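You operate a simulated robot arm through the tools that you are given. There is no shell and no other tool. Be economical: measure what you need, move in short steps, check, and stop when the job is done.

You run a simulated robot arm. Do the job below in one go: nothing can be reset, and whatever is moved stays where it is left.

TASK
Take the wide nozzle and leave it on the strip before the dust hood.

Only the result counts: the job must be done as asked and must still hold three seconds after the hand-in. Knocking over, shifting, dropping, spilling or breaking anything else fails it.

THE ROBOT
A 7-joint arm with a two-finger parallel gripper, fixed in place. Base frame: the origin is at the foot of the arm, x ahead of it, y to its left, z up. Readings come in m, rad, newtons and seconds.
Its first joint turns from -1.152 to 1.152 rad. Payload 2.5 kg.
The tool frame sits at the grasp point between the pads (the TCP): z along the fingers, y along the line on which they close. The tips reach 0.023 m beyond it. Largest opening 0.094 m; finger width 0.038, thickness 0.01; the body of the gripper, 0.054 by 0.096 m, starts 0.039 m behind the TCP.
Orientation is told as [roll, pitch, yaw] about the base's x, y, z axes, in that order, counted from this pose: with the fingers straight down and closing along the base's y, the tool's x points along the base's -x, its y along +y and its z along -z.

THE INTERFACE
- The arm moves only by the tool servo_tool. Its argument "plan" is text: rows parted by semicolons, each of 7 numbers parted by spaces: the shift along the tool's x, y, z in units of 20 mm (1.0 is 20 mm), then the turn, a rotation vector about the tool's x, y, z in units of 4 degrees (1.0 is 4 degrees), then the gripper command, from -1 (shut) to 1 (fully open), values between in proportion. In form: tx ty tz ax ay az hand; .... A call has 1 to 12 rows; each row shifts and turns the commanded pose from where the row before left it, along the tool's axes as they then stand. A call with a number of a shift or a turn outside -1 to 1 is refused whole. Rows are played at 5 a second. More than 0.05 m and 0.15 rad between two rows, or a gripper value outside its range, and nothing of the call is played. Where a pose cannot be reached the arm comes as near as it can. A force on the tool above 40 N (or 10 N above the force at the start of the call, whichever is more), or a blocked arm, ends the call early, and 0.2 s more pass. The fingers move at their own pace (about 0.108 m/s each) and stop on an object; they squeeze with about 27 N. The grip force told is the motor's: it shows also when the fingers shut on nothing. Time passes only in rows, and 0.2 s behind the last, so rows that do not move let the fingers close. It gives the time, the measured TCP pose, the force on the tool (base axes), the opening and the grip force at its end, in the units of the frame above (readings bear some noise), and new pictures: "pictures" is both (left out), scene, wrist or none.
- Cameras (640 x 400 px; columns grow to the right, rows downward): "scene" is fixed at [0.116, -0.3875, 0.5435]; the picture's right is [0.88, -0.48, 0.00], its down [-0.26, -0.48, -0.83] and it looks along [0.40, 0.73, -0.55] (base axes); focal length 214 px, centre (320, 200). "wrist" rides on the gripper at [-0.039, 0, -0.044] in the tool frame; the picture's right is [0.00, -1.00, 0.00], its down [0.97, 0.00, -0.24] and it looks along [0.24, 0.00, 0.97] (tool axes); focal length 218 px, centre (320, 200). There is no depth. A picture from a camera that has moved, and an enlarged one, comes with that camera's place and axes in the base frame and with its lens. The place of the scene camera against the robot may be out by one fixed shift of up to 0.018 m in any direction.
- inspect(camera, box): a new picture of the part [left, top, right, bottom] of that camera's present view, enlarged. No time passes.
- finish_job(): hands the job in; it is judged then, once.

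Work in short steps. Places have to be worked out from the pictures, the camera data and where the tool is seen: move nearer, look again, correct. Check each grasp and each placing, and mend what went wrong. You have 90 turns and 170 pictures in all, those below and enlarged ones among them. Open the gripper and draw the arm clear of the work before you hand the job in, unless the task says otherwise; then end with one line.

The tools are called after "Call:" by a JSON object that holds its "name" and its "arguments". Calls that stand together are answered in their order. servo_tool: Moves the arm, as the interface text tells. Its arguments: {"type":"object","properties":{"plan":{"type":"string"},"pictures":{"type":"string","enum":["both","scene","wrist","none"]}},"required":["plan"]} The other tools are called the same way: inspect (camera, box) takes an enlarged picture of a part of a camera's view; finish_job () hands the job in.

At the start:

```text
time_s: 0.0
eef_pos: [0.3354, 0.0303, 0.4914]
tcp_rot: [-0.001, 0.001, 0.0]
force: [0.4, 0.5, 0.0]
gripper_width: 0.0938
grip_force: 0.1
```

scene: 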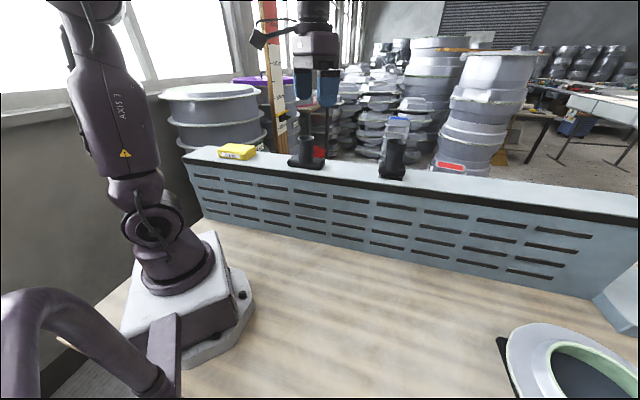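
wrist: 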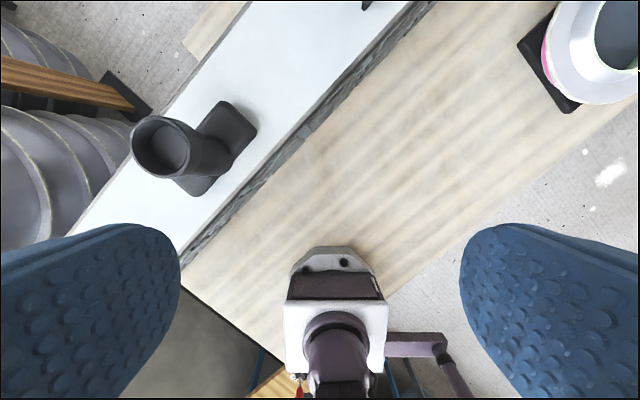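

The pictures show two dark nozzles on a ledge and a ring-like object at the right. I enlarge the parts to tell them apart.

Call:
{"name": "inspect", "arguments": {"camera": "scene", "box": [180, 90, 500, 290]}}

Call:
{"name": "inspect", "arguments": {"camera": "scene", "box": [440, 180, 640, 400]}}

Call:
{"name": "inspect", "arguments": {"camera": "wrist", "box": [80, 0, 400, 200]}}

```text
2.00 times, centred on (340, 190) of scene
camera zoom: at [0.116, -0.3875, 0.5435], right [0.88, -0.48, 0.0], down [-0.26, -0.48, -0.83], along [0.4, 0.73, -0.55], focal length 429 px, centre (280, 220)
```

zoom: 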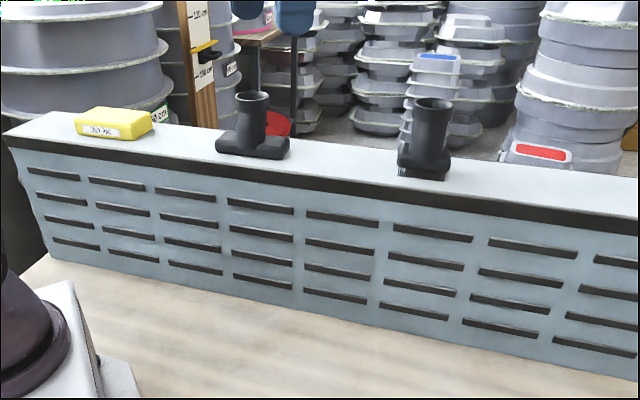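

```text
1.82 times, centred on (540, 290) of scene
camera zoom: at [0.116, -0.3875, 0.5435], right [0.88, -0.48, 0.0], down [-0.26, -0.48, -0.83], along [0.4, 0.73, -0.55], focal length 390 px, centre (-80, 36)
```

zoom: 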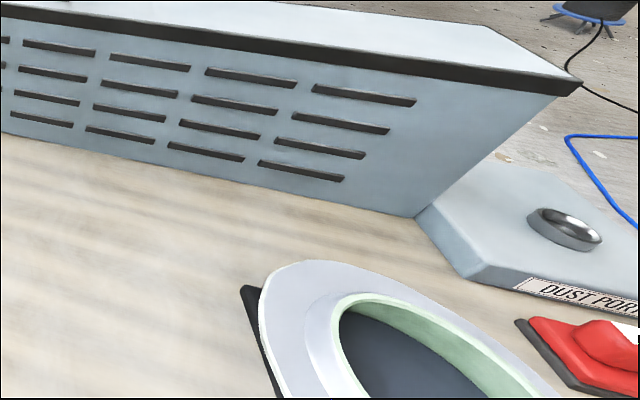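

```text
2.00 times, centred on (240, 100) of wrist
camera zoom: at [0.3733, 0.0312, 0.5351], right [0.0, -1.0, 0.0], down [-0.97, 0.0, 0.24], along [-0.24, 0.0, -0.97], focal length 436 px, centre (480, 400)
```

zoom: 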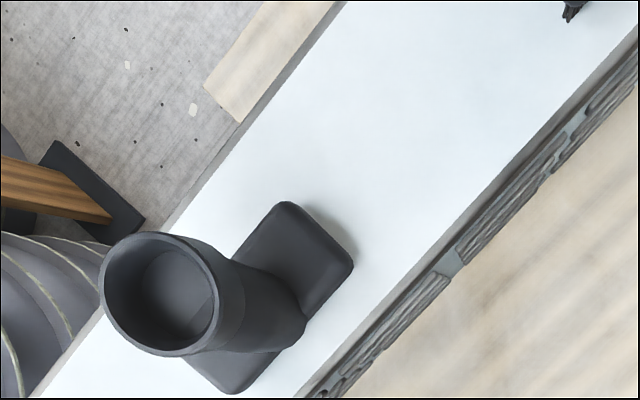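

The left nozzle has a wide flat foot and the other seems to have bristles. The target strip is not clear yet, so I lift and tilt the wrist camera to look ahead.

Call:
{"name": "servo_tool", "arguments": {"plan": "0 0 -1 0 0 0 1;0 0 -1 0 0 0 1;0 0 0 0 -1 0 1;0 0 0 0 -1 0 1;0 0 0 0 -1 0 1;0 0 0 0 -1 0 1;0 0 0 0 -1 0 1;0 0 0 0 -1 0 1;0 0 0 0 -1 0 1;0 0 0 0 -1 0 1"}}

```text
time_s: 2.2
eef_pos: [0.3351, 0.0315, 0.5306]
tcp_rot: [0.0, -0.56, 0.002]
force: [-0.1, 0.3, 0.4]
gripper_width: 0.0938
grip_force: 0.1
camera wrist: at [0.344, 0.0303, 0.589], right [0.0, -1.0, 0.0], down [-0.95, 0.0, -0.31], along [0.31, 0.0, -0.95], focal length 218 px, centre (320, 200)
```

scene: 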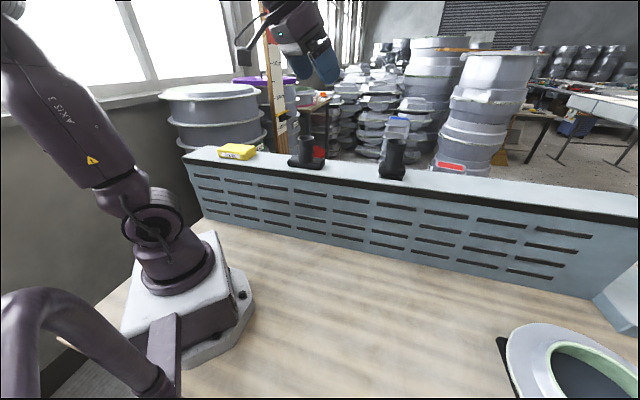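
wrist: 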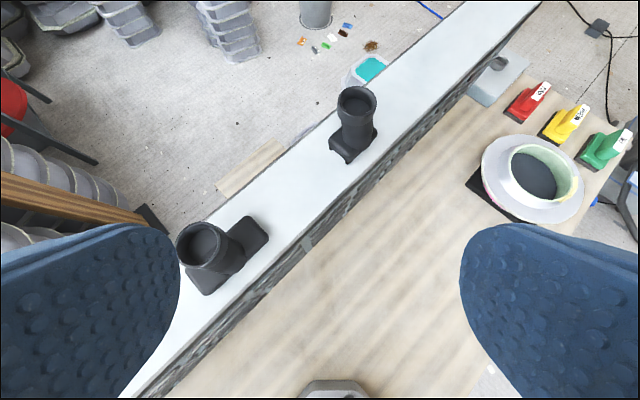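

There is a ring-shaped hood at right with a dark patch by it, plus sanding blocks. I inspect those closer.

Call:
{"name": "inspect", "arguments": {"camera": "wrist", "box": [440, 40, 640, 240]}}

Call:
{"name": "inspect", "arguments": {"camera": "wrist", "box": [150, 60, 400, 310]}}

```text
2.00 times, centred on (540, 140) of wrist
camera zoom: at [0.344, 0.0303, 0.589], right [0.0, -1.0, 0.0], down [-0.95, 0.0, -0.31], along [0.31, 0.0, -0.95], focal length 436 px, centre (-120, 320)
```

zoom: 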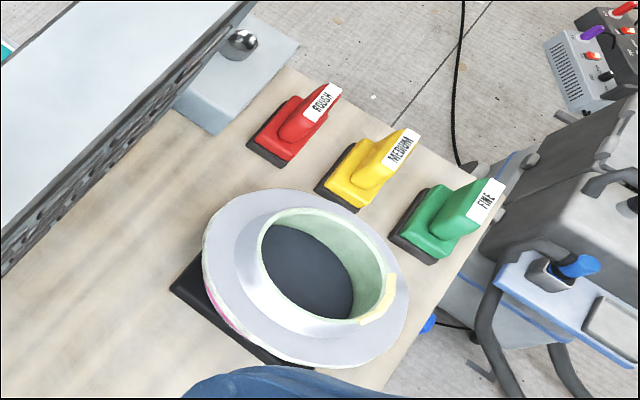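

```text
1.60 times, centred on (275, 185) of wrist
camera zoom: at [0.344, 0.0303, 0.589], right [0.0, -1.0, 0.0], down [-0.95, 0.0, -0.31], along [0.31, 0.0, -0.95], focal length 349 px, centre (392, 224)
```

zoom: 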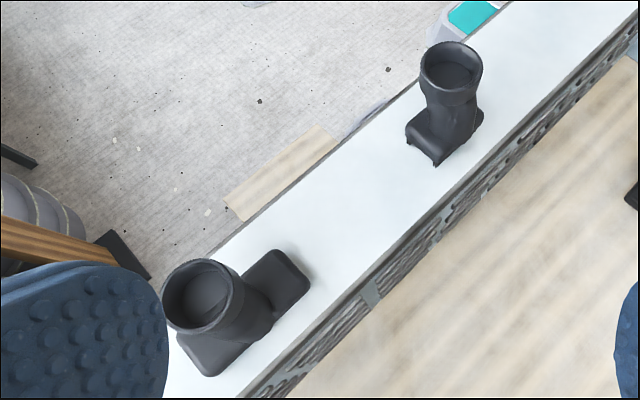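

The ledge top with the nozzles seems to be at z≈0.27 and the bench near z≈0. I look closer at the yellow box and both ends of the ledge before deciding on the target.

Call:
{"name": "inspect", "arguments": {"camera": "scene", "box": [180, 130, 280, 190]}}

Call:
{"name": "inspect", "arguments": {"camera": "scene", "box": [270, 100, 430, 200]}}

Call:
{"name": "servo_tool", "arguments": {"plan": "0 0 0 0 -1 0 1;0 0 0 0 -1 0 1;0 0 0 0 -1 0 1;0 0 0 0 0 -1 1;0 0 0 0 0 -1 1;0 0 0 0 0 -1 1;0 0 0 0 0 -1 1;0 0 0 0 0 -1 1;0 0 0 0 0 -1 1", "pictures": "wrist"}}

```text
6.40 times, centred on (230, 160) of scene
camera zoom: at [0.116, -0.3875, 0.5435], right [0.88, -0.48, 0.0], down [-0.26, -0.48, -0.83], along [0.4, 0.73, -0.55], focal length 1373 px, centre (896, 456)
```

zoom: 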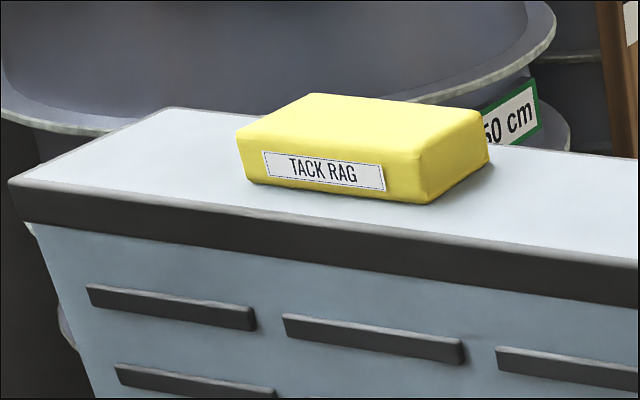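

```text
4.00 times, centred on (350, 150) of scene
camera zoom: at [0.116, -0.3875, 0.5435], right [0.88, -0.48, 0.0], down [-0.26, -0.48, -0.83], along [0.4, 0.73, -0.55], focal length 858 px, centre (200, 400)
```

zoom: 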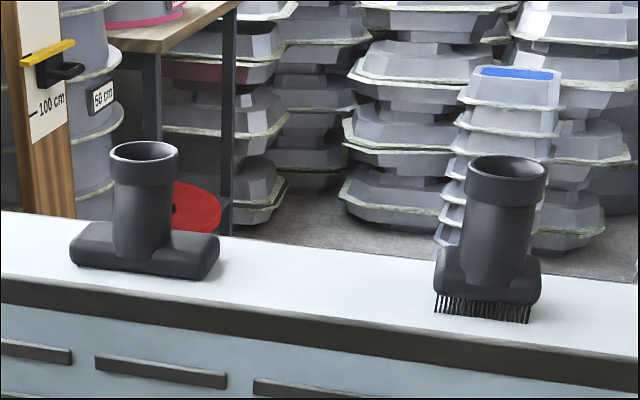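

```text
time_s: 4.2
eef_pos: [0.3344, 0.0293, 0.5292]
tcp_rot: [-0.375, -0.686, 0.557]
force: [-0.7, -0.1, 0.3]
gripper_width: 0.0941
grip_force: 0.0
camera wrist: at [0.3287, 0.046, 0.5874], right [0.29, -0.91, 0.28], down [-0.8, -0.4, -0.44], along [0.52, -0.1, -0.85], focal length 218 px, centre (320, 200)
```

wrist: 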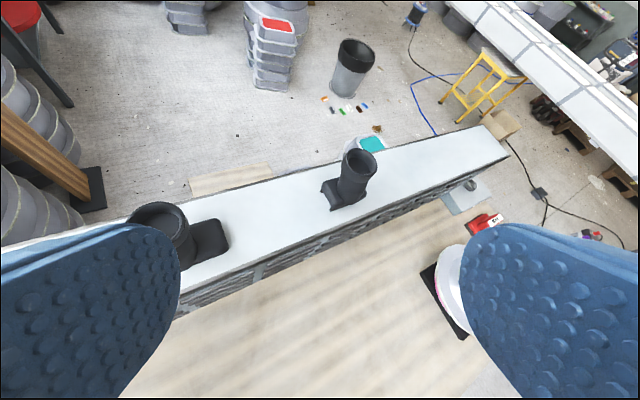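

The hood is the slotted box: nozzles are on its top (z≈0.27) and the bare bench strip (z≈0.02) lies before its slotted face. The wide nozzle is the T-footed left one near (0.367, 0.16); I undo the tilt and then view it from nearer.

Call:
{"name": "servo_tool", "arguments": {"plan": "0 0 0 0 0 1 1;0 0 0 0 0 1 1;0 0 0 0 0 1 1;0 0 0 0 0 1 1;0 0 0 0 0 1 1;0 0 0 0 0 1 1", "pictures": "none"}}

Call:
{"name": "servo_tool", "arguments": {"plan": "0 0 0 0 1 0 1;0 0 0 0 1 0 1;0 0 0 0 1 0 1;0 0 0 0 1 0 1;0 0 0 0 1 0 1;0 0 0 0 1 0 1;0 0 0 0 1 0 1;0 0 0 0 1 0 1;0 0 0 0 1 0 1;0 0 0 0 1 0 1;0 0 0 0 1 0 1", "pictures": "none"}}

Call:
{"name": "servo_tool", "arguments": {"plan": "0 1 0 0 0 0 1;0 1 0 0 0 0 1;0 1 0 0 0 0 1;0 1 0 0 0 0 1", "pictures": "both"}}

```text
time_s: 5.6
eef_pos: [0.3344, 0.0313, 0.5315]
tcp_rot: [0.0, -0.768, -0.002]
force: [-0.6, 0.1, 0.2]
gripper_width: 0.0941
grip_force: 0.0
```

```text
time_s: 8.0
eef_pos: [0.3342, 0.0317, 0.5305]
tcp_rot: [0.0, 0.001, 0.001]
force: [-0.6, -0.2, -0.1]
gripper_width: 0.0941
grip_force: 0.2
```

```text
time_s: 9.0
eef_pos: [0.3377, 0.1124, 0.5327]
tcp_rot: [0.0, 0.0, 0.0]
force: [-0.2, -0.2, -1.0]
gripper_width: 0.0939
grip_force: 0.2
camera wrist: at [0.3753, 0.112, 0.5766], right [0.0, -1.0, 0.0], down [-0.97, 0.0, 0.24], along [-0.24, 0.0, -0.97], focal length 218 px, centre (320, 200)
```

scene: 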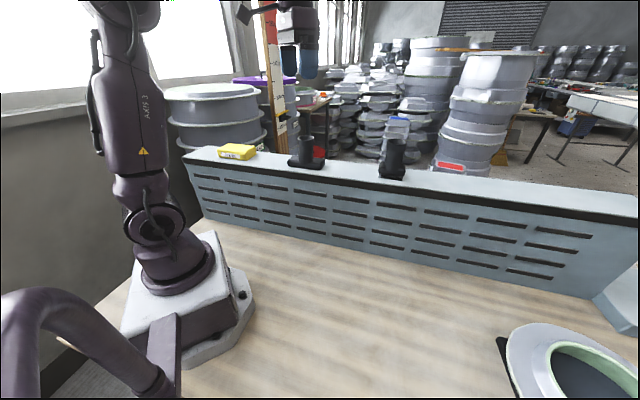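
wrist: 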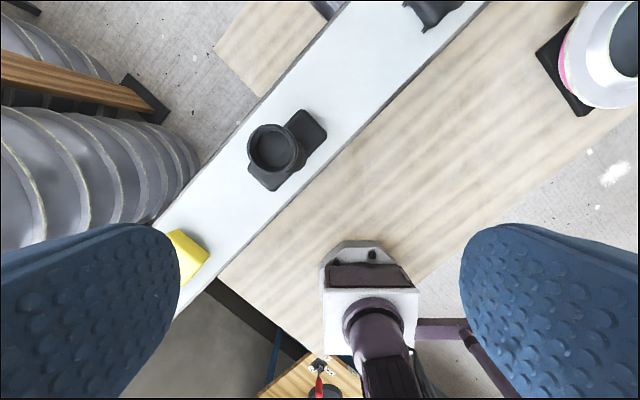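

The nozzle's rim and foot both project to about (0.372, 0.156). I move over it and down to z≈0.44 for a check.

Call:
{"name": "servo_tool", "arguments": {"plan": "-0.85 1 0 0 0 0 1;-0.85 1 0 0 0 0 1;0 0.2 1 0 0 0 1;0 0 1 0 0 0 1;0 0 1 0 0 0 1;0 0 1 0 0 0 1;0 0 0.5 0 0 0 1"}}

```text
time_s: 10.6
eef_pos: [0.3681, 0.1547, 0.4425]
tcp_rot: [0.0, 0.0, 0.002]
force: [0.0, 0.7, -0.1]
gripper_width: 0.0939
grip_force: 0.0
camera wrist: at [0.4066, 0.1551, 0.4859], right [0.0, -1.0, 0.0], down [-0.97, 0.0, 0.24], along [-0.24, 0.0, -0.97], focal length 218 px, centre (320, 200)
```

scene: 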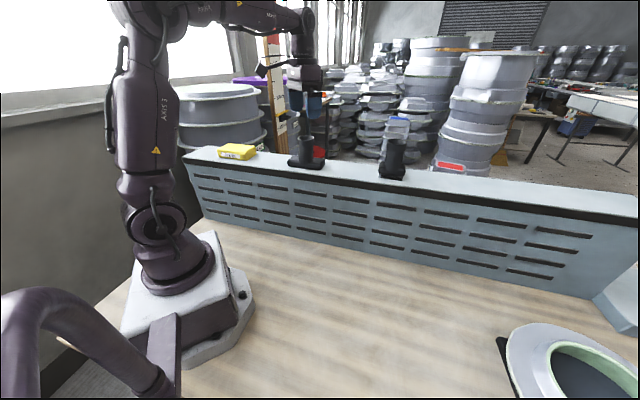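
wrist: 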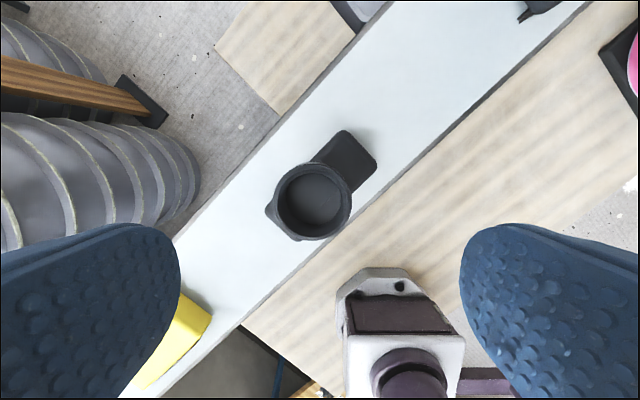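

Rim centre reads about (0.376, 0.159). I correct slightly and descend so that the tips are level with the rim.

Call:
{"name": "servo_tool", "arguments": {"plan": "-0.35 0.2 0 0 0 0 1;0 0 1 0 0 0 1;0 0 1 0 0 0 1;0 0 0.7 0 0 0 1"}}

Call:
{"name": "inspect", "arguments": {"camera": "scene", "box": [250, 60, 370, 180]}}

```text
time_s: 11.6
eef_pos: [0.3746, 0.1592, 0.387]
tcp_rot: [-0.001, -0.001, 0.0]
force: [0.0, -0.5, -0.2]
gripper_width: 0.0939
grip_force: 0.1
camera wrist: at [0.414, 0.159, 0.4313], right [0.0, -1.0, 0.0], down [-0.97, 0.0, 0.24], along [-0.24, 0.0, -0.97], focal length 218 px, centre (320, 200)
```

scene: 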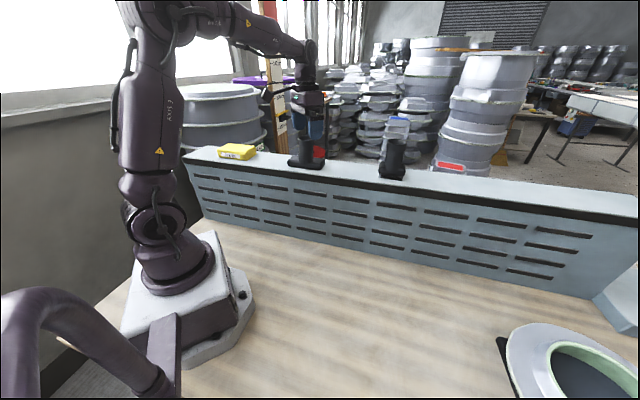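
wrist: 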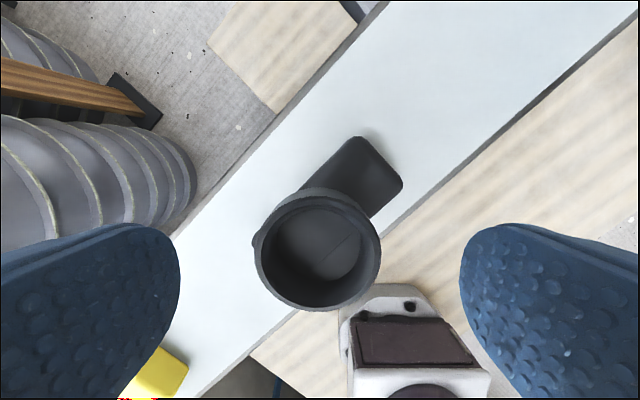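

```text
3.33 times, centred on (310, 120) of scene
camera zoom: at [0.116, -0.3875, 0.5435], right [0.88, -0.48, 0.0], down [-0.26, -0.48, -0.83], along [0.4, 0.73, -0.55], focal length 715 px, centre (353, 467)
```

zoom: 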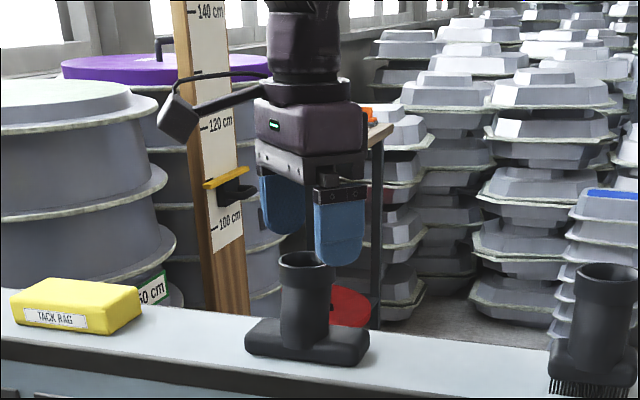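

The nozzle is centred (≈0.378, 0.160, rim z≈0.363). I descend to TCP z≈0.34 and close.

Call:
{"name": "servo_tool", "arguments": {"plan": "-0.15 0 1 0 0 0 1;0 0 1 0 0 0 1;0 0 0.4 0 0 0 1;0 0 0 0 0 0 1", "pictures": "wrist"}}

Call:
{"name": "inspect", "arguments": {"camera": "scene", "box": [250, 60, 370, 180]}}

```text
time_s: 12.6
eef_pos: [0.3765, 0.1583, 0.3402]
tcp_rot: [0.0, 0.0, 0.0]
force: [-0.5, -0.5, 0.0]
gripper_width: 0.0942
grip_force: 0.1
camera wrist: at [0.4154, 0.1589, 0.3833], right [0.0, -1.0, 0.0], down [-0.97, 0.0, 0.24], along [-0.24, 0.0, -0.97], focal length 218 px, centre (320, 200)
```

wrist: 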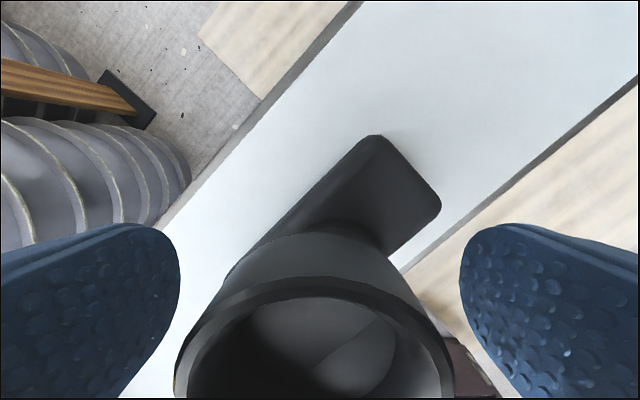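

```text
3.33 times, centred on (310, 120) of scene
camera zoom: at [0.116, -0.3875, 0.5435], right [0.88, -0.48, 0.0], down [-0.26, -0.48, -0.83], along [0.4, 0.73, -0.55], focal length 715 px, centre (353, 467)
```

zoom: 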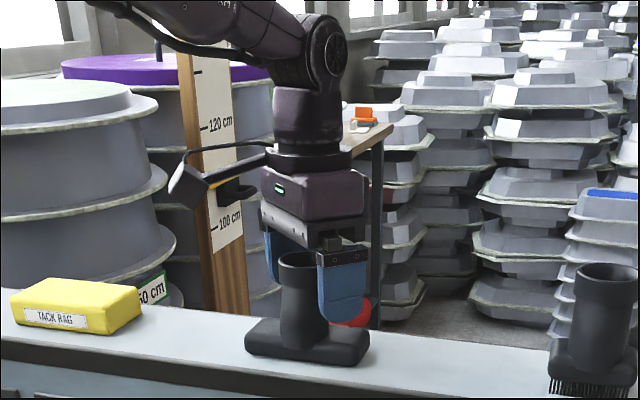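

The fingers straddle the tube with room above the foot. Closing now, then a small lift.

Call:
{"name": "servo_tool", "arguments": {"plan": "0 0 0 0 0 0 -1;0 0 0 0 0 0 -1;0 0 0 0 0 0 -1;0 0 0 0 0 0 -1", "pictures": "none"}}

Call:
{"name": "servo_tool", "arguments": {"plan": "0 0 -0.5 0 0 0 -1;0 0 -0.5 0 0 0 -1;0 0 0 0 0 0 -1"}}

Call:
{"name": "inspect", "arguments": {"camera": "scene", "box": [250, 60, 370, 180]}}

```text
time_s: 13.6
eef_pos: [0.3778, 0.1587, 0.3384]
tcp_rot: [0.001, 0.0, 0.0]
force: [-0.6, 0.1, 0.6]
gripper_width: 0.0513
grip_force: 27.4
```

```text
time_s: 14.4
eef_pos: [0.376, 0.1585, 0.3576]
tcp_rot: [0.0, 0.001, 0.001]
force: [-0.5, 0.3, -0.5]
gripper_width: 0.0515
grip_force: 26.6
camera wrist: at [0.4159, 0.1586, 0.4027], right [0.0, -1.0, 0.0], down [-0.97, 0.0, 0.24], along [-0.24, 0.0, -0.97], focal length 218 px, centre (320, 200)
```

scene: 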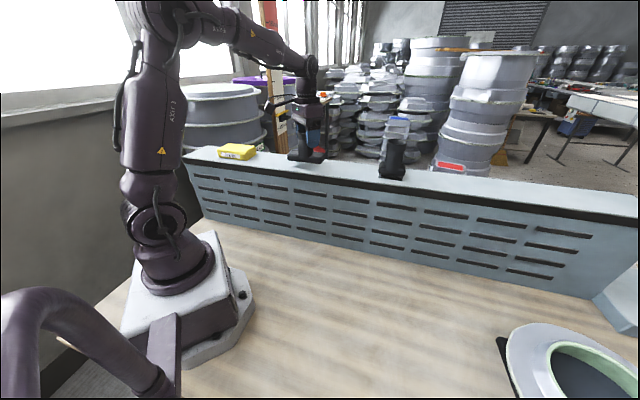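
wrist: 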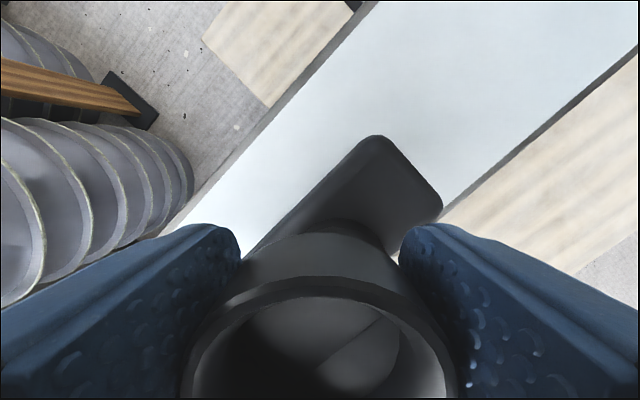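

```text
3.33 times, centred on (310, 120) of scene
camera zoom: at [0.116, -0.3875, 0.5435], right [0.88, -0.48, 0.0], down [-0.26, -0.48, -0.83], along [0.4, 0.73, -0.55], focal length 715 px, centre (353, 467)
```

zoom: 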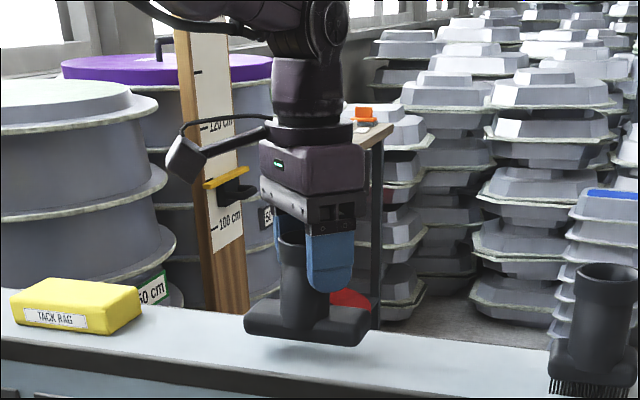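

The nozzle is held (opening 0.051) and off the ledge. The hood's front edge lies on 0.70x+0.714y≈0.317, so I aim for about (0.307, 0.028) on the bench; first lift, then move clear sideways.

Call:
{"name": "servo_tool", "arguments": {"plan": "0 0 -1 0 0 0 -1;0 0 -1 0 0 0 -1;0 0 -1 0 0 0 -1;0 0 -1 0 0 0 -1;0.5 -0.93 -0.5 0 0 0 -1;0.5 -0.93 0 0 0 0 -1;0.5 -0.93 0 0 0 0 -1;0.5 -0.93 0 0 0 0 -1;0.5 -0.93 0 0 0 0 -1;0.5 -0.93 0 0 0 0 -1;0.5 -0.93 0 0 0 0 -1;0 0 0 0 0 0 -1"}}

```text
time_s: 17.0
eef_pos: [0.3086, 0.0272, 0.449]
tcp_rot: [0.002, -0.001, 0.002]
force: [0.2, 0.0, -1.8]
gripper_width: 0.0514
grip_force: 27.4
camera wrist: at [0.3478, 0.0277, 0.4923], right [0.0, -1.0, 0.0], down [-0.97, 0.0, 0.24], along [-0.24, 0.0, -0.97], focal length 218 px, centre (320, 200)
```

scene: 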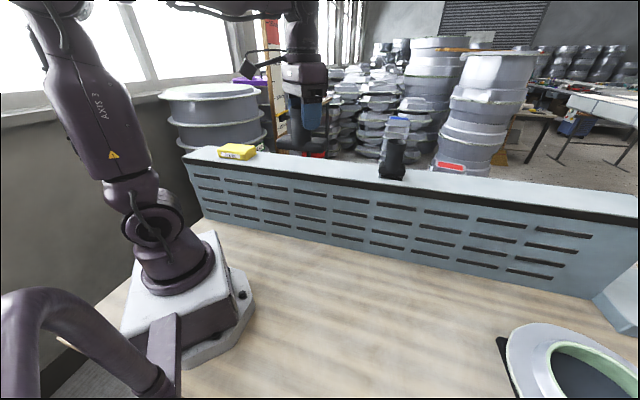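
wrist: 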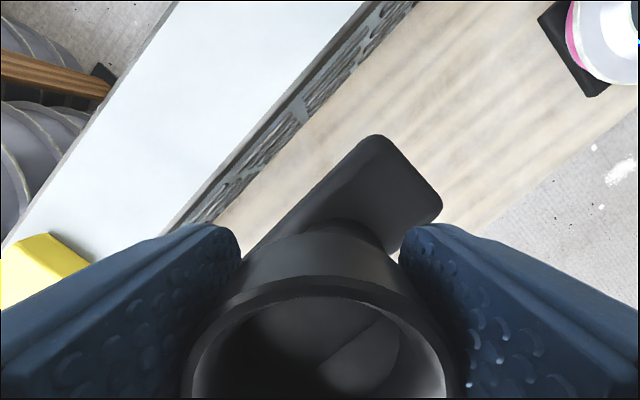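

The bench strip under the nozzle is clear and the face is about 7.5 cm away along its normal. I descend in stages.

Call:
{"name": "servo_tool", "arguments": {"plan": "0 0 1 0 0 0 -1;0 0 1 0 0 0 -1;0 0 1 0 0 0 -1;0 0 1 0 0 0 -1;0 0 1 0 0 0 -1;0 0 1 0 0 0 -1;0 0 1 0 0 0 -1;0 0 1 0 0 0 -1;0 0 1 0 0 0 -1"}}

```text
time_s: 19.0
eef_pos: [0.3068, 0.0252, 0.2684]
tcp_rot: [0.0, -0.001, 0.001]
force: [-0.4, -0.7, -0.8]
gripper_width: 0.0515
grip_force: 27.0
camera wrist: at [0.3461, 0.0255, 0.3127], right [0.0, -1.0, 0.0], down [-0.97, 0.0, 0.24], along [-0.24, 0.0, -0.97], focal length 218 px, centre (320, 200)
```

scene: 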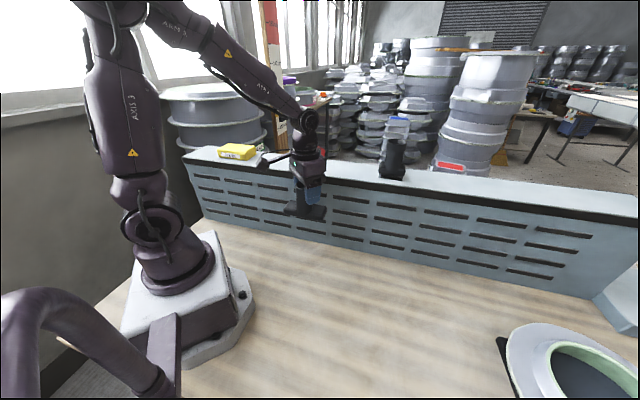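
wrist: 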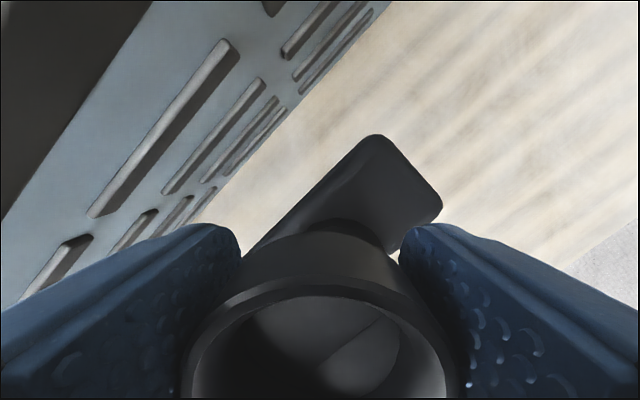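

A side bracket on the gripper appears near the ledge; I check its clearance before going lower.

Call:
{"name": "inspect", "arguments": {"camera": "scene", "box": [230, 100, 370, 240]}}

```text
2.86 times, centred on (300, 170) of scene
camera zoom: at [0.116, -0.3875, 0.5435], right [0.88, -0.48, 0.0], down [-0.26, -0.48, -0.83], along [0.4, 0.73, -0.55], focal length 613 px, centre (377, 286)
```

zoom: 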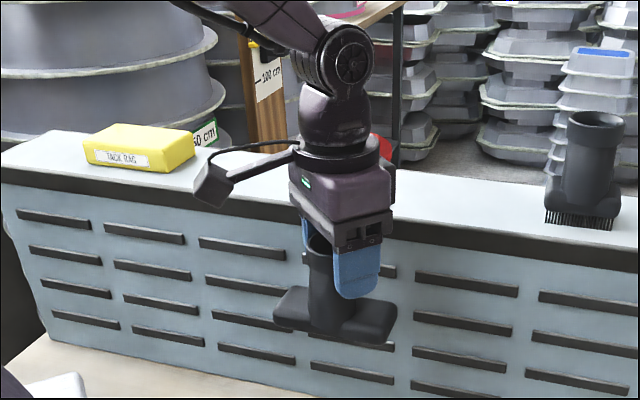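

The bracket points toward the base (-x), away from the hood, with room above the robot's foot. I continue down to z≈0.13.

Call:
{"name": "servo_tool", "arguments": {"plan": "0 0 1 0 0 0 -1;0 0 1 0 0 0 -1;0 0 1 0 0 0 -1;0 0 1 0 0 0 -1;0 0 1 0 0 0 -1;0 0 1 0 0 0 -1;0 0 0.8 0 0 0 -1"}}

Call:
{"name": "inspect", "arguments": {"camera": "scene", "box": [220, 130, 360, 270]}}

```text
time_s: 20.6
eef_pos: [0.3087, 0.0307, 0.1321]
tcp_rot: [-0.001, 0.0, 0.003]
force: [0.6, -0.2, -1.7]
gripper_width: 0.0516
grip_force: 27.3
camera wrist: at [0.3471, 0.0298, 0.1766], right [0.0, -1.0, 0.0], down [-0.97, 0.0, 0.24], along [-0.24, 0.0, -0.97], focal length 218 px, centre (320, 200)
```

scene: 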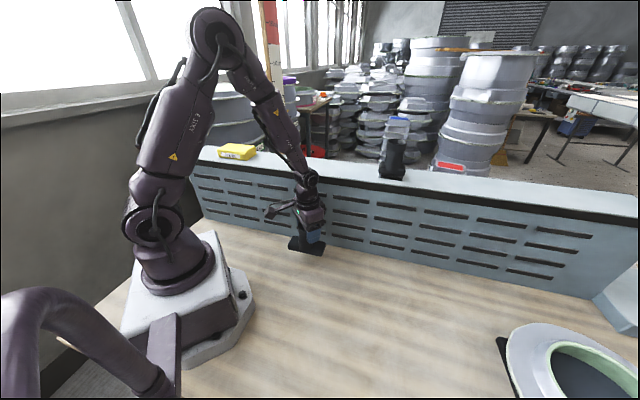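
wrist: 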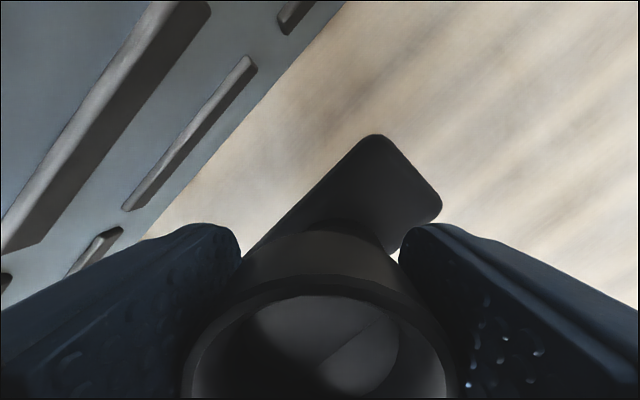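

```text
2.86 times, centred on (290, 200) of scene
camera zoom: at [0.116, -0.3875, 0.5435], right [0.88, -0.48, 0.0], down [-0.26, -0.48, -0.83], along [0.4, 0.73, -0.55], focal length 613 px, centre (406, 200)
```

zoom: 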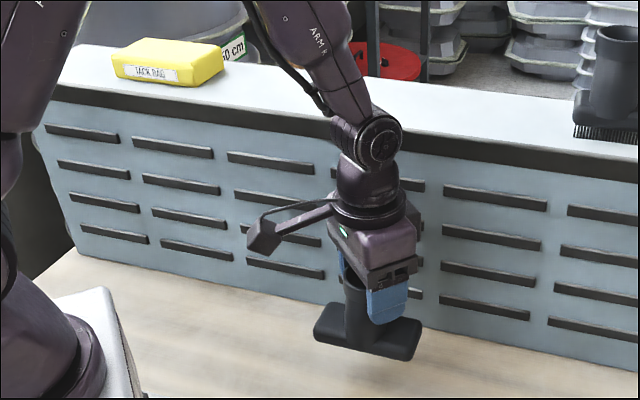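

Still clear. I go to z≈0.104 and then step down gently, watching the force for contact.

Call:
{"name": "servo_tool", "arguments": {"plan": "0 0 0.7 0 0 0 -1;0 0 0.7 0 0 0 -1;0 0 0 0 0 0 -1", "pictures": "none"}}

Call:
{"name": "inspect", "arguments": {"camera": "scene", "box": [260, 200, 360, 270]}}

Call:
{"name": "servo_tool", "arguments": {"plan": "0 0 0.2 0 0 0 -1;0 0 0.2 0 0 0 -1;0 0 0 0 0 0 -1", "pictures": "none"}}

```text
time_s: 21.4
eef_pos: [0.308, 0.0305, 0.1037]
tcp_rot: [0.001, 0.0, -0.001]
force: [1.2, -0.8, 0.3]
gripper_width: 0.0513
grip_force: 27.1
```

```text
5.71 times, centred on (310, 235) of scene
camera zoom: at [0.116, -0.3875, 0.5435], right [0.88, -0.48, 0.0], down [-0.26, -0.48, -0.83], along [0.4, 0.73, -0.55], focal length 1226 px, centre (377, 0)
```

zoom: 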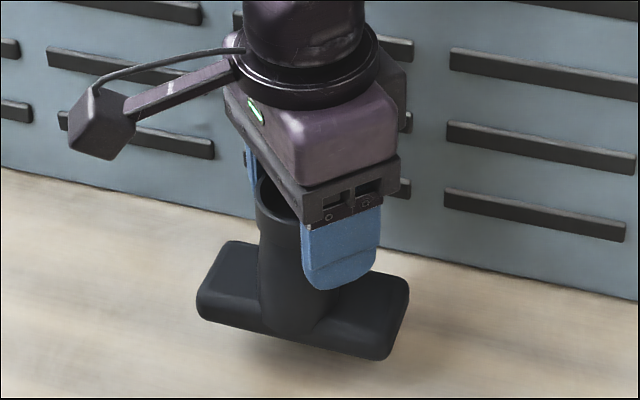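

```text
time_s: 22.2
eef_pos: [0.3095, 0.0306, 0.0963]
tcp_rot: [0.002, 0.001, 0.0]
force: [1.0, -0.3, -1.4]
gripper_width: 0.0514
grip_force: 26.7
```

No contact yet; I continue in 4 mm steps.

Call:
{"name": "servo_tool", "arguments": {"plan": "0 0 0.2 0 0 0 -1;0 0 0.2 0 0 0 -1;0 0 0 0 0 0 -1", "pictures": "none"}}

Call:
{"name": "inspect", "arguments": {"camera": "scene", "box": [260, 200, 360, 270]}}

```text
time_s: 23.0
eef_pos: [0.3088, 0.0298, 0.0886]
tcp_rot: [-0.001, 0.0, -0.001]
force: [0.1, -0.2, -1.3]
gripper_width: 0.0514
grip_force: 26.9
```

```text
5.71 times, centred on (310, 235) of scene
camera zoom: at [0.116, -0.3875, 0.5435], right [0.88, -0.48, 0.0], down [-0.26, -0.48, -0.83], along [0.4, 0.73, -0.55], focal length 1226 px, centre (377, 0)
```

zoom: 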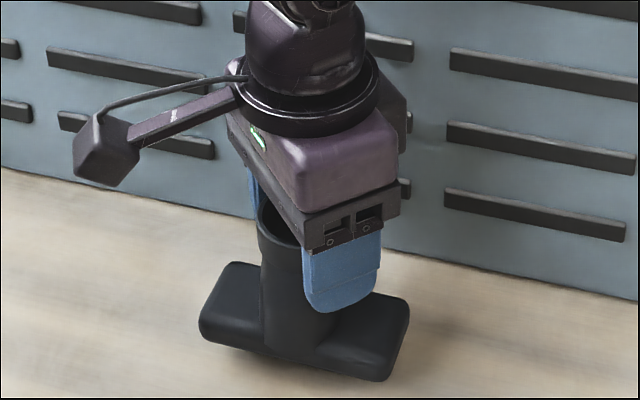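

Close to the bench but still no force. More small steps.

Call:
{"name": "servo_tool", "arguments": {"plan": "0 0 0.2 0 0 0 -1;0 0 0 0 0 0 -1", "pictures": "none"}}

Call:
{"name": "servo_tool", "arguments": {"plan": "0 0 0.2 0 0 0 -1;0 0 0 0 0 0 -1", "pictures": "none"}}

Call:
{"name": "inspect", "arguments": {"camera": "scene", "box": [260, 200, 360, 270]}}

```text
time_s: 23.6
eef_pos: [0.3093, 0.0297, 0.0843]
tcp_rot: [-0.001, 0.001, 0.0]
force: [0.6, 0.4, -1.3]
gripper_width: 0.0515
grip_force: 27.0
```

```text
time_s: 24.2
eef_pos: [0.3085, 0.0309, 0.0801]
tcp_rot: [0.001, -0.001, 0.001]
force: [0.3, 0.1, -1.9]
gripper_width: 0.0514
grip_force: 27.0
```

```text
5.71 times, centred on (310, 235) of scene
camera zoom: at [0.116, -0.3875, 0.5435], right [0.88, -0.48, 0.0], down [-0.26, -0.48, -0.83], along [0.4, 0.73, -0.55], focal length 1226 px, centre (377, 0)
```

zoom: 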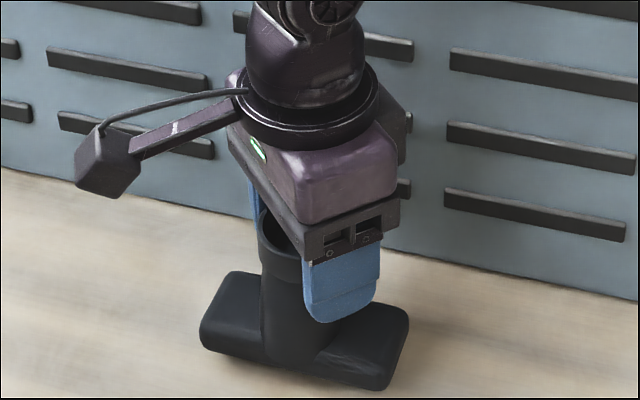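

Call:
{"name": "servo_tool", "arguments": {"plan": "0 0 0.2 0 0 0 -1;0 0 0 0 0 0 -1", "pictures": "none"}}

Call:
{"name": "servo_tool", "arguments": {"plan": "0 0 0.15 0 0 0 -1;0 0 0 0 0 0 -1", "pictures": "none"}}

Call:
{"name": "inspect", "arguments": {"camera": "scene", "box": [260, 200, 360, 270]}}

```text
time_s: 24.8
eef_pos: [0.3094, 0.0302, 0.0767]
tcp_rot: [-0.001, -0.001, -0.001]
force: [0.3, -0.6, -0.4]
gripper_width: 0.0515
grip_force: 27.0
```

```text
time_s: 25.4
eef_pos: [0.3097, 0.0289, 0.0738]
tcp_rot: [0.001, 0.001, -0.001]
force: [-0.3, -0.5, -0.8]
gripper_width: 0.0514
grip_force: 27.2
```

```text
5.71 times, centred on (310, 235) of scene
camera zoom: at [0.116, -0.3875, 0.5435], right [0.88, -0.48, 0.0], down [-0.26, -0.48, -0.83], along [0.4, 0.73, -0.55], focal length 1226 px, centre (377, 0)
```

zoom: 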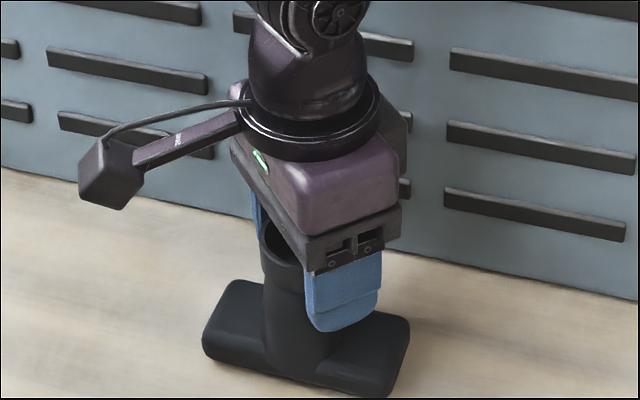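

Still no contact force; bench is likely near z≈0, so I keep on in 3 mm steps.

Call:
{"name": "servo_tool", "arguments": {"plan": "0 0 0.15 0 0 0 -1;0 0 0 0 0 0 -1", "pictures": "none"}}

Call:
{"name": "servo_tool", "arguments": {"plan": "0 0 0.1 0 0 0 -1;0 0 0 0 0 0 -1", "pictures": "none"}}

Call:
{"name": "inspect", "arguments": {"camera": "scene", "box": [260, 210, 360, 280]}}

```text
time_s: 26.0
eef_pos: [0.3092, 0.0281, 0.07]
tcp_rot: [0.0, 0.0, 0.0]
force: [-0.5, 0.0, -1.0]
gripper_width: 0.0514
grip_force: 26.9
```

```text
time_s: 26.6
eef_pos: [0.3089, 0.0288, 0.0682]
tcp_rot: [0.0, -0.004, 0.002]
force: [1.4, 1.7, 19.0]
gripper_width: 0.0515
grip_force: 27.4
```

```text
5.71 times, centred on (310, 245) of scene
camera zoom: at [0.116, -0.3875, 0.5435], right [0.88, -0.48, 0.0], down [-0.26, -0.48, -0.83], along [0.4, 0.73, -0.55], focal length 1226 px, centre (377, -57)
```

zoom: 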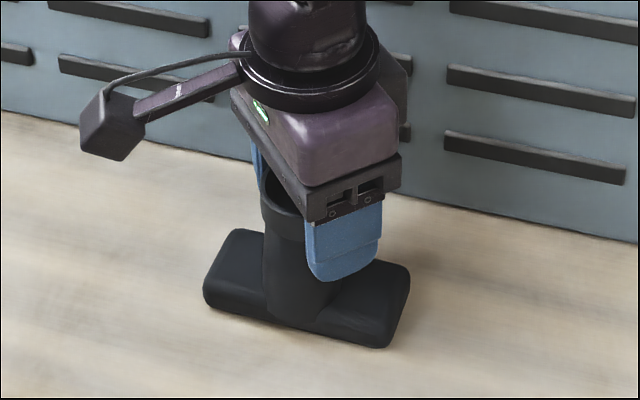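

Contact with the bench (19 N up). I ease up 0.5 mm, open the fingers, and rise straight up.

Call:
{"name": "servo_tool", "arguments": {"plan": "0 0 -0.03 0 0 0 -1;0 0 0 0 0 0 0.3;0 0 0 0 0 0 1;0 0 0 0 0 0 1;0 0 0 0 0 0 1", "pictures": "both"}}

```text
time_s: 27.8
eef_pos: [0.3087, 0.0294, 0.0699]
tcp_rot: [0.0, 0.001, -0.001]
force: [0.7, -0.2, -0.1]
gripper_width: 0.0942
grip_force: 0.1
camera wrist: at [0.3471, 0.0293, 0.1133], right [0.0, -1.0, 0.0], down [-0.97, 0.0, 0.24], along [-0.24, 0.0, -0.97], focal length 218 px, centre (320, 200)
```

scene: 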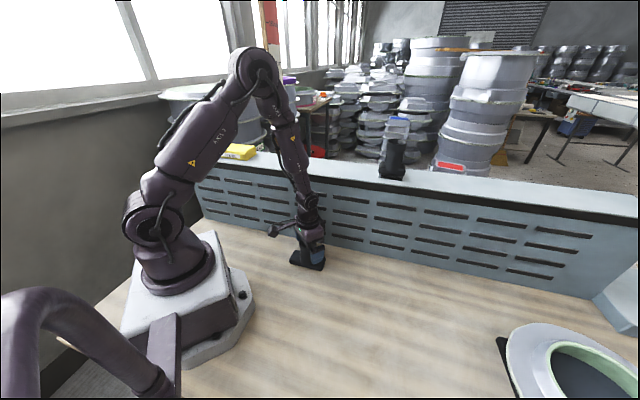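
wrist: 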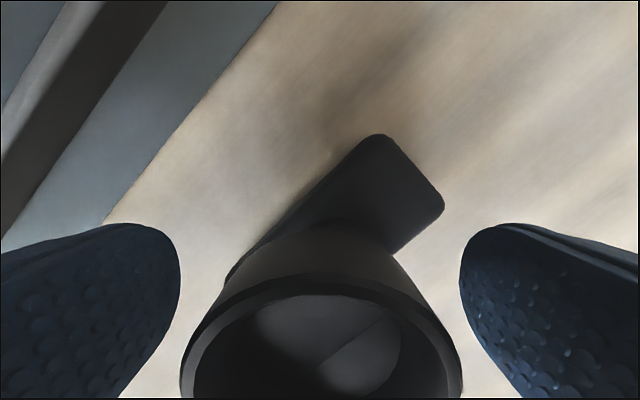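

Released cleanly and standing. I draw straight up out of the way.

Call:
{"name": "servo_tool", "arguments": {"plan": "0 0 -0.5 0 0 0 1;0 0 -1 0 0 0 1;0 0 -1 0 0 0 1;0 0 -1 0 0 0 1;0 0 -1 0 0 0 1;0 0 -1 0 0 0 1;0 0 -1 0 0 0 1;0 0 -1 0 0 0 1;0 0 -1 0 0 0 1;0 0 -1 0 0 0 1;0 0 -1 0 0 0 1;0 0 -1 0 0 0 1", "pictures": "none"}}

Call:
{"name": "servo_tool", "arguments": {"plan": "0 0 -1 0 0 0 1;0 0 -1 0 0 0 1;0 0 -1 0 0 0 1;0 0 -1 0 0 0 1;0 0 -1 0 0 0 1;0 0 -1 0 0 0 1;0 0 -1 0 0 0 1;0 0 -1 0 0 0 1"}}

```text
time_s: 30.4
eef_pos: [0.3062, 0.0293, 0.3005]
tcp_rot: [0.001, 0.0, 0.0]
force: [-0.1, -0.9, 0.1]
gripper_width: 0.0938
grip_force: 0.1
```

```text
time_s: 32.2
eef_pos: [0.3104, 0.0303, 0.4608]
tcp_rot: [0.0, -0.001, -0.001]
force: [-1.2, -0.1, 0.3]
gripper_width: 0.0939
grip_force: 0.2
camera wrist: at [0.3486, 0.0304, 0.5053], right [0.0, -1.0, 0.0], down [-0.97, 0.0, 0.24], along [-0.24, 0.0, -0.97], focal length 218 px, centre (320, 200)
```

scene: 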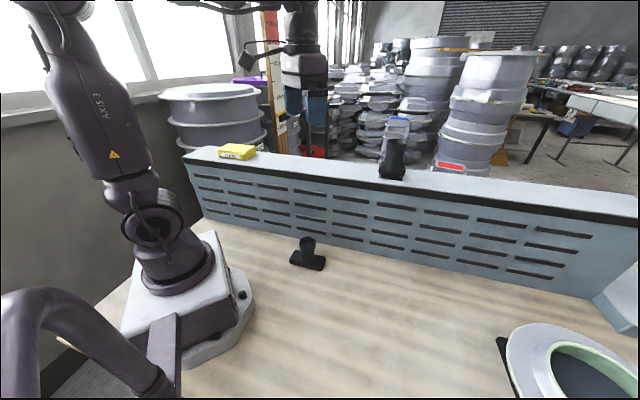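
wrist: 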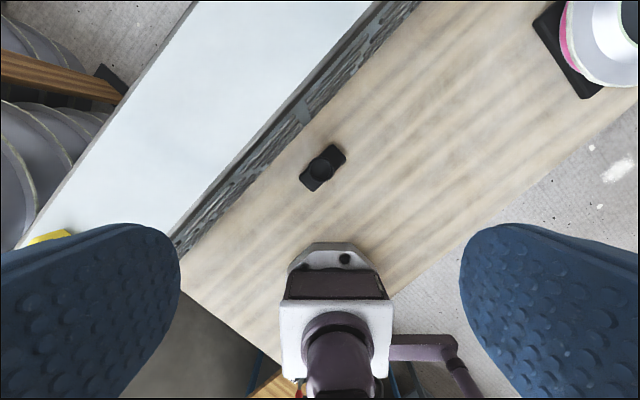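

The nozzle stands upright on the bench strip close before the slotted face, nothing else has moved, and the arm is clear; I hand in.

Call:
{"name": "finish_job", "arguments": {}}

```text
The job is handed in.
```

I stood the wide nozzle upright on the bare bench strip, about 5 cm in front of the dust hood's slotted face. I took the slotted box to be the dust hood, since no strip was marked. Nothing else looked moved, and the gripper is open and clear.
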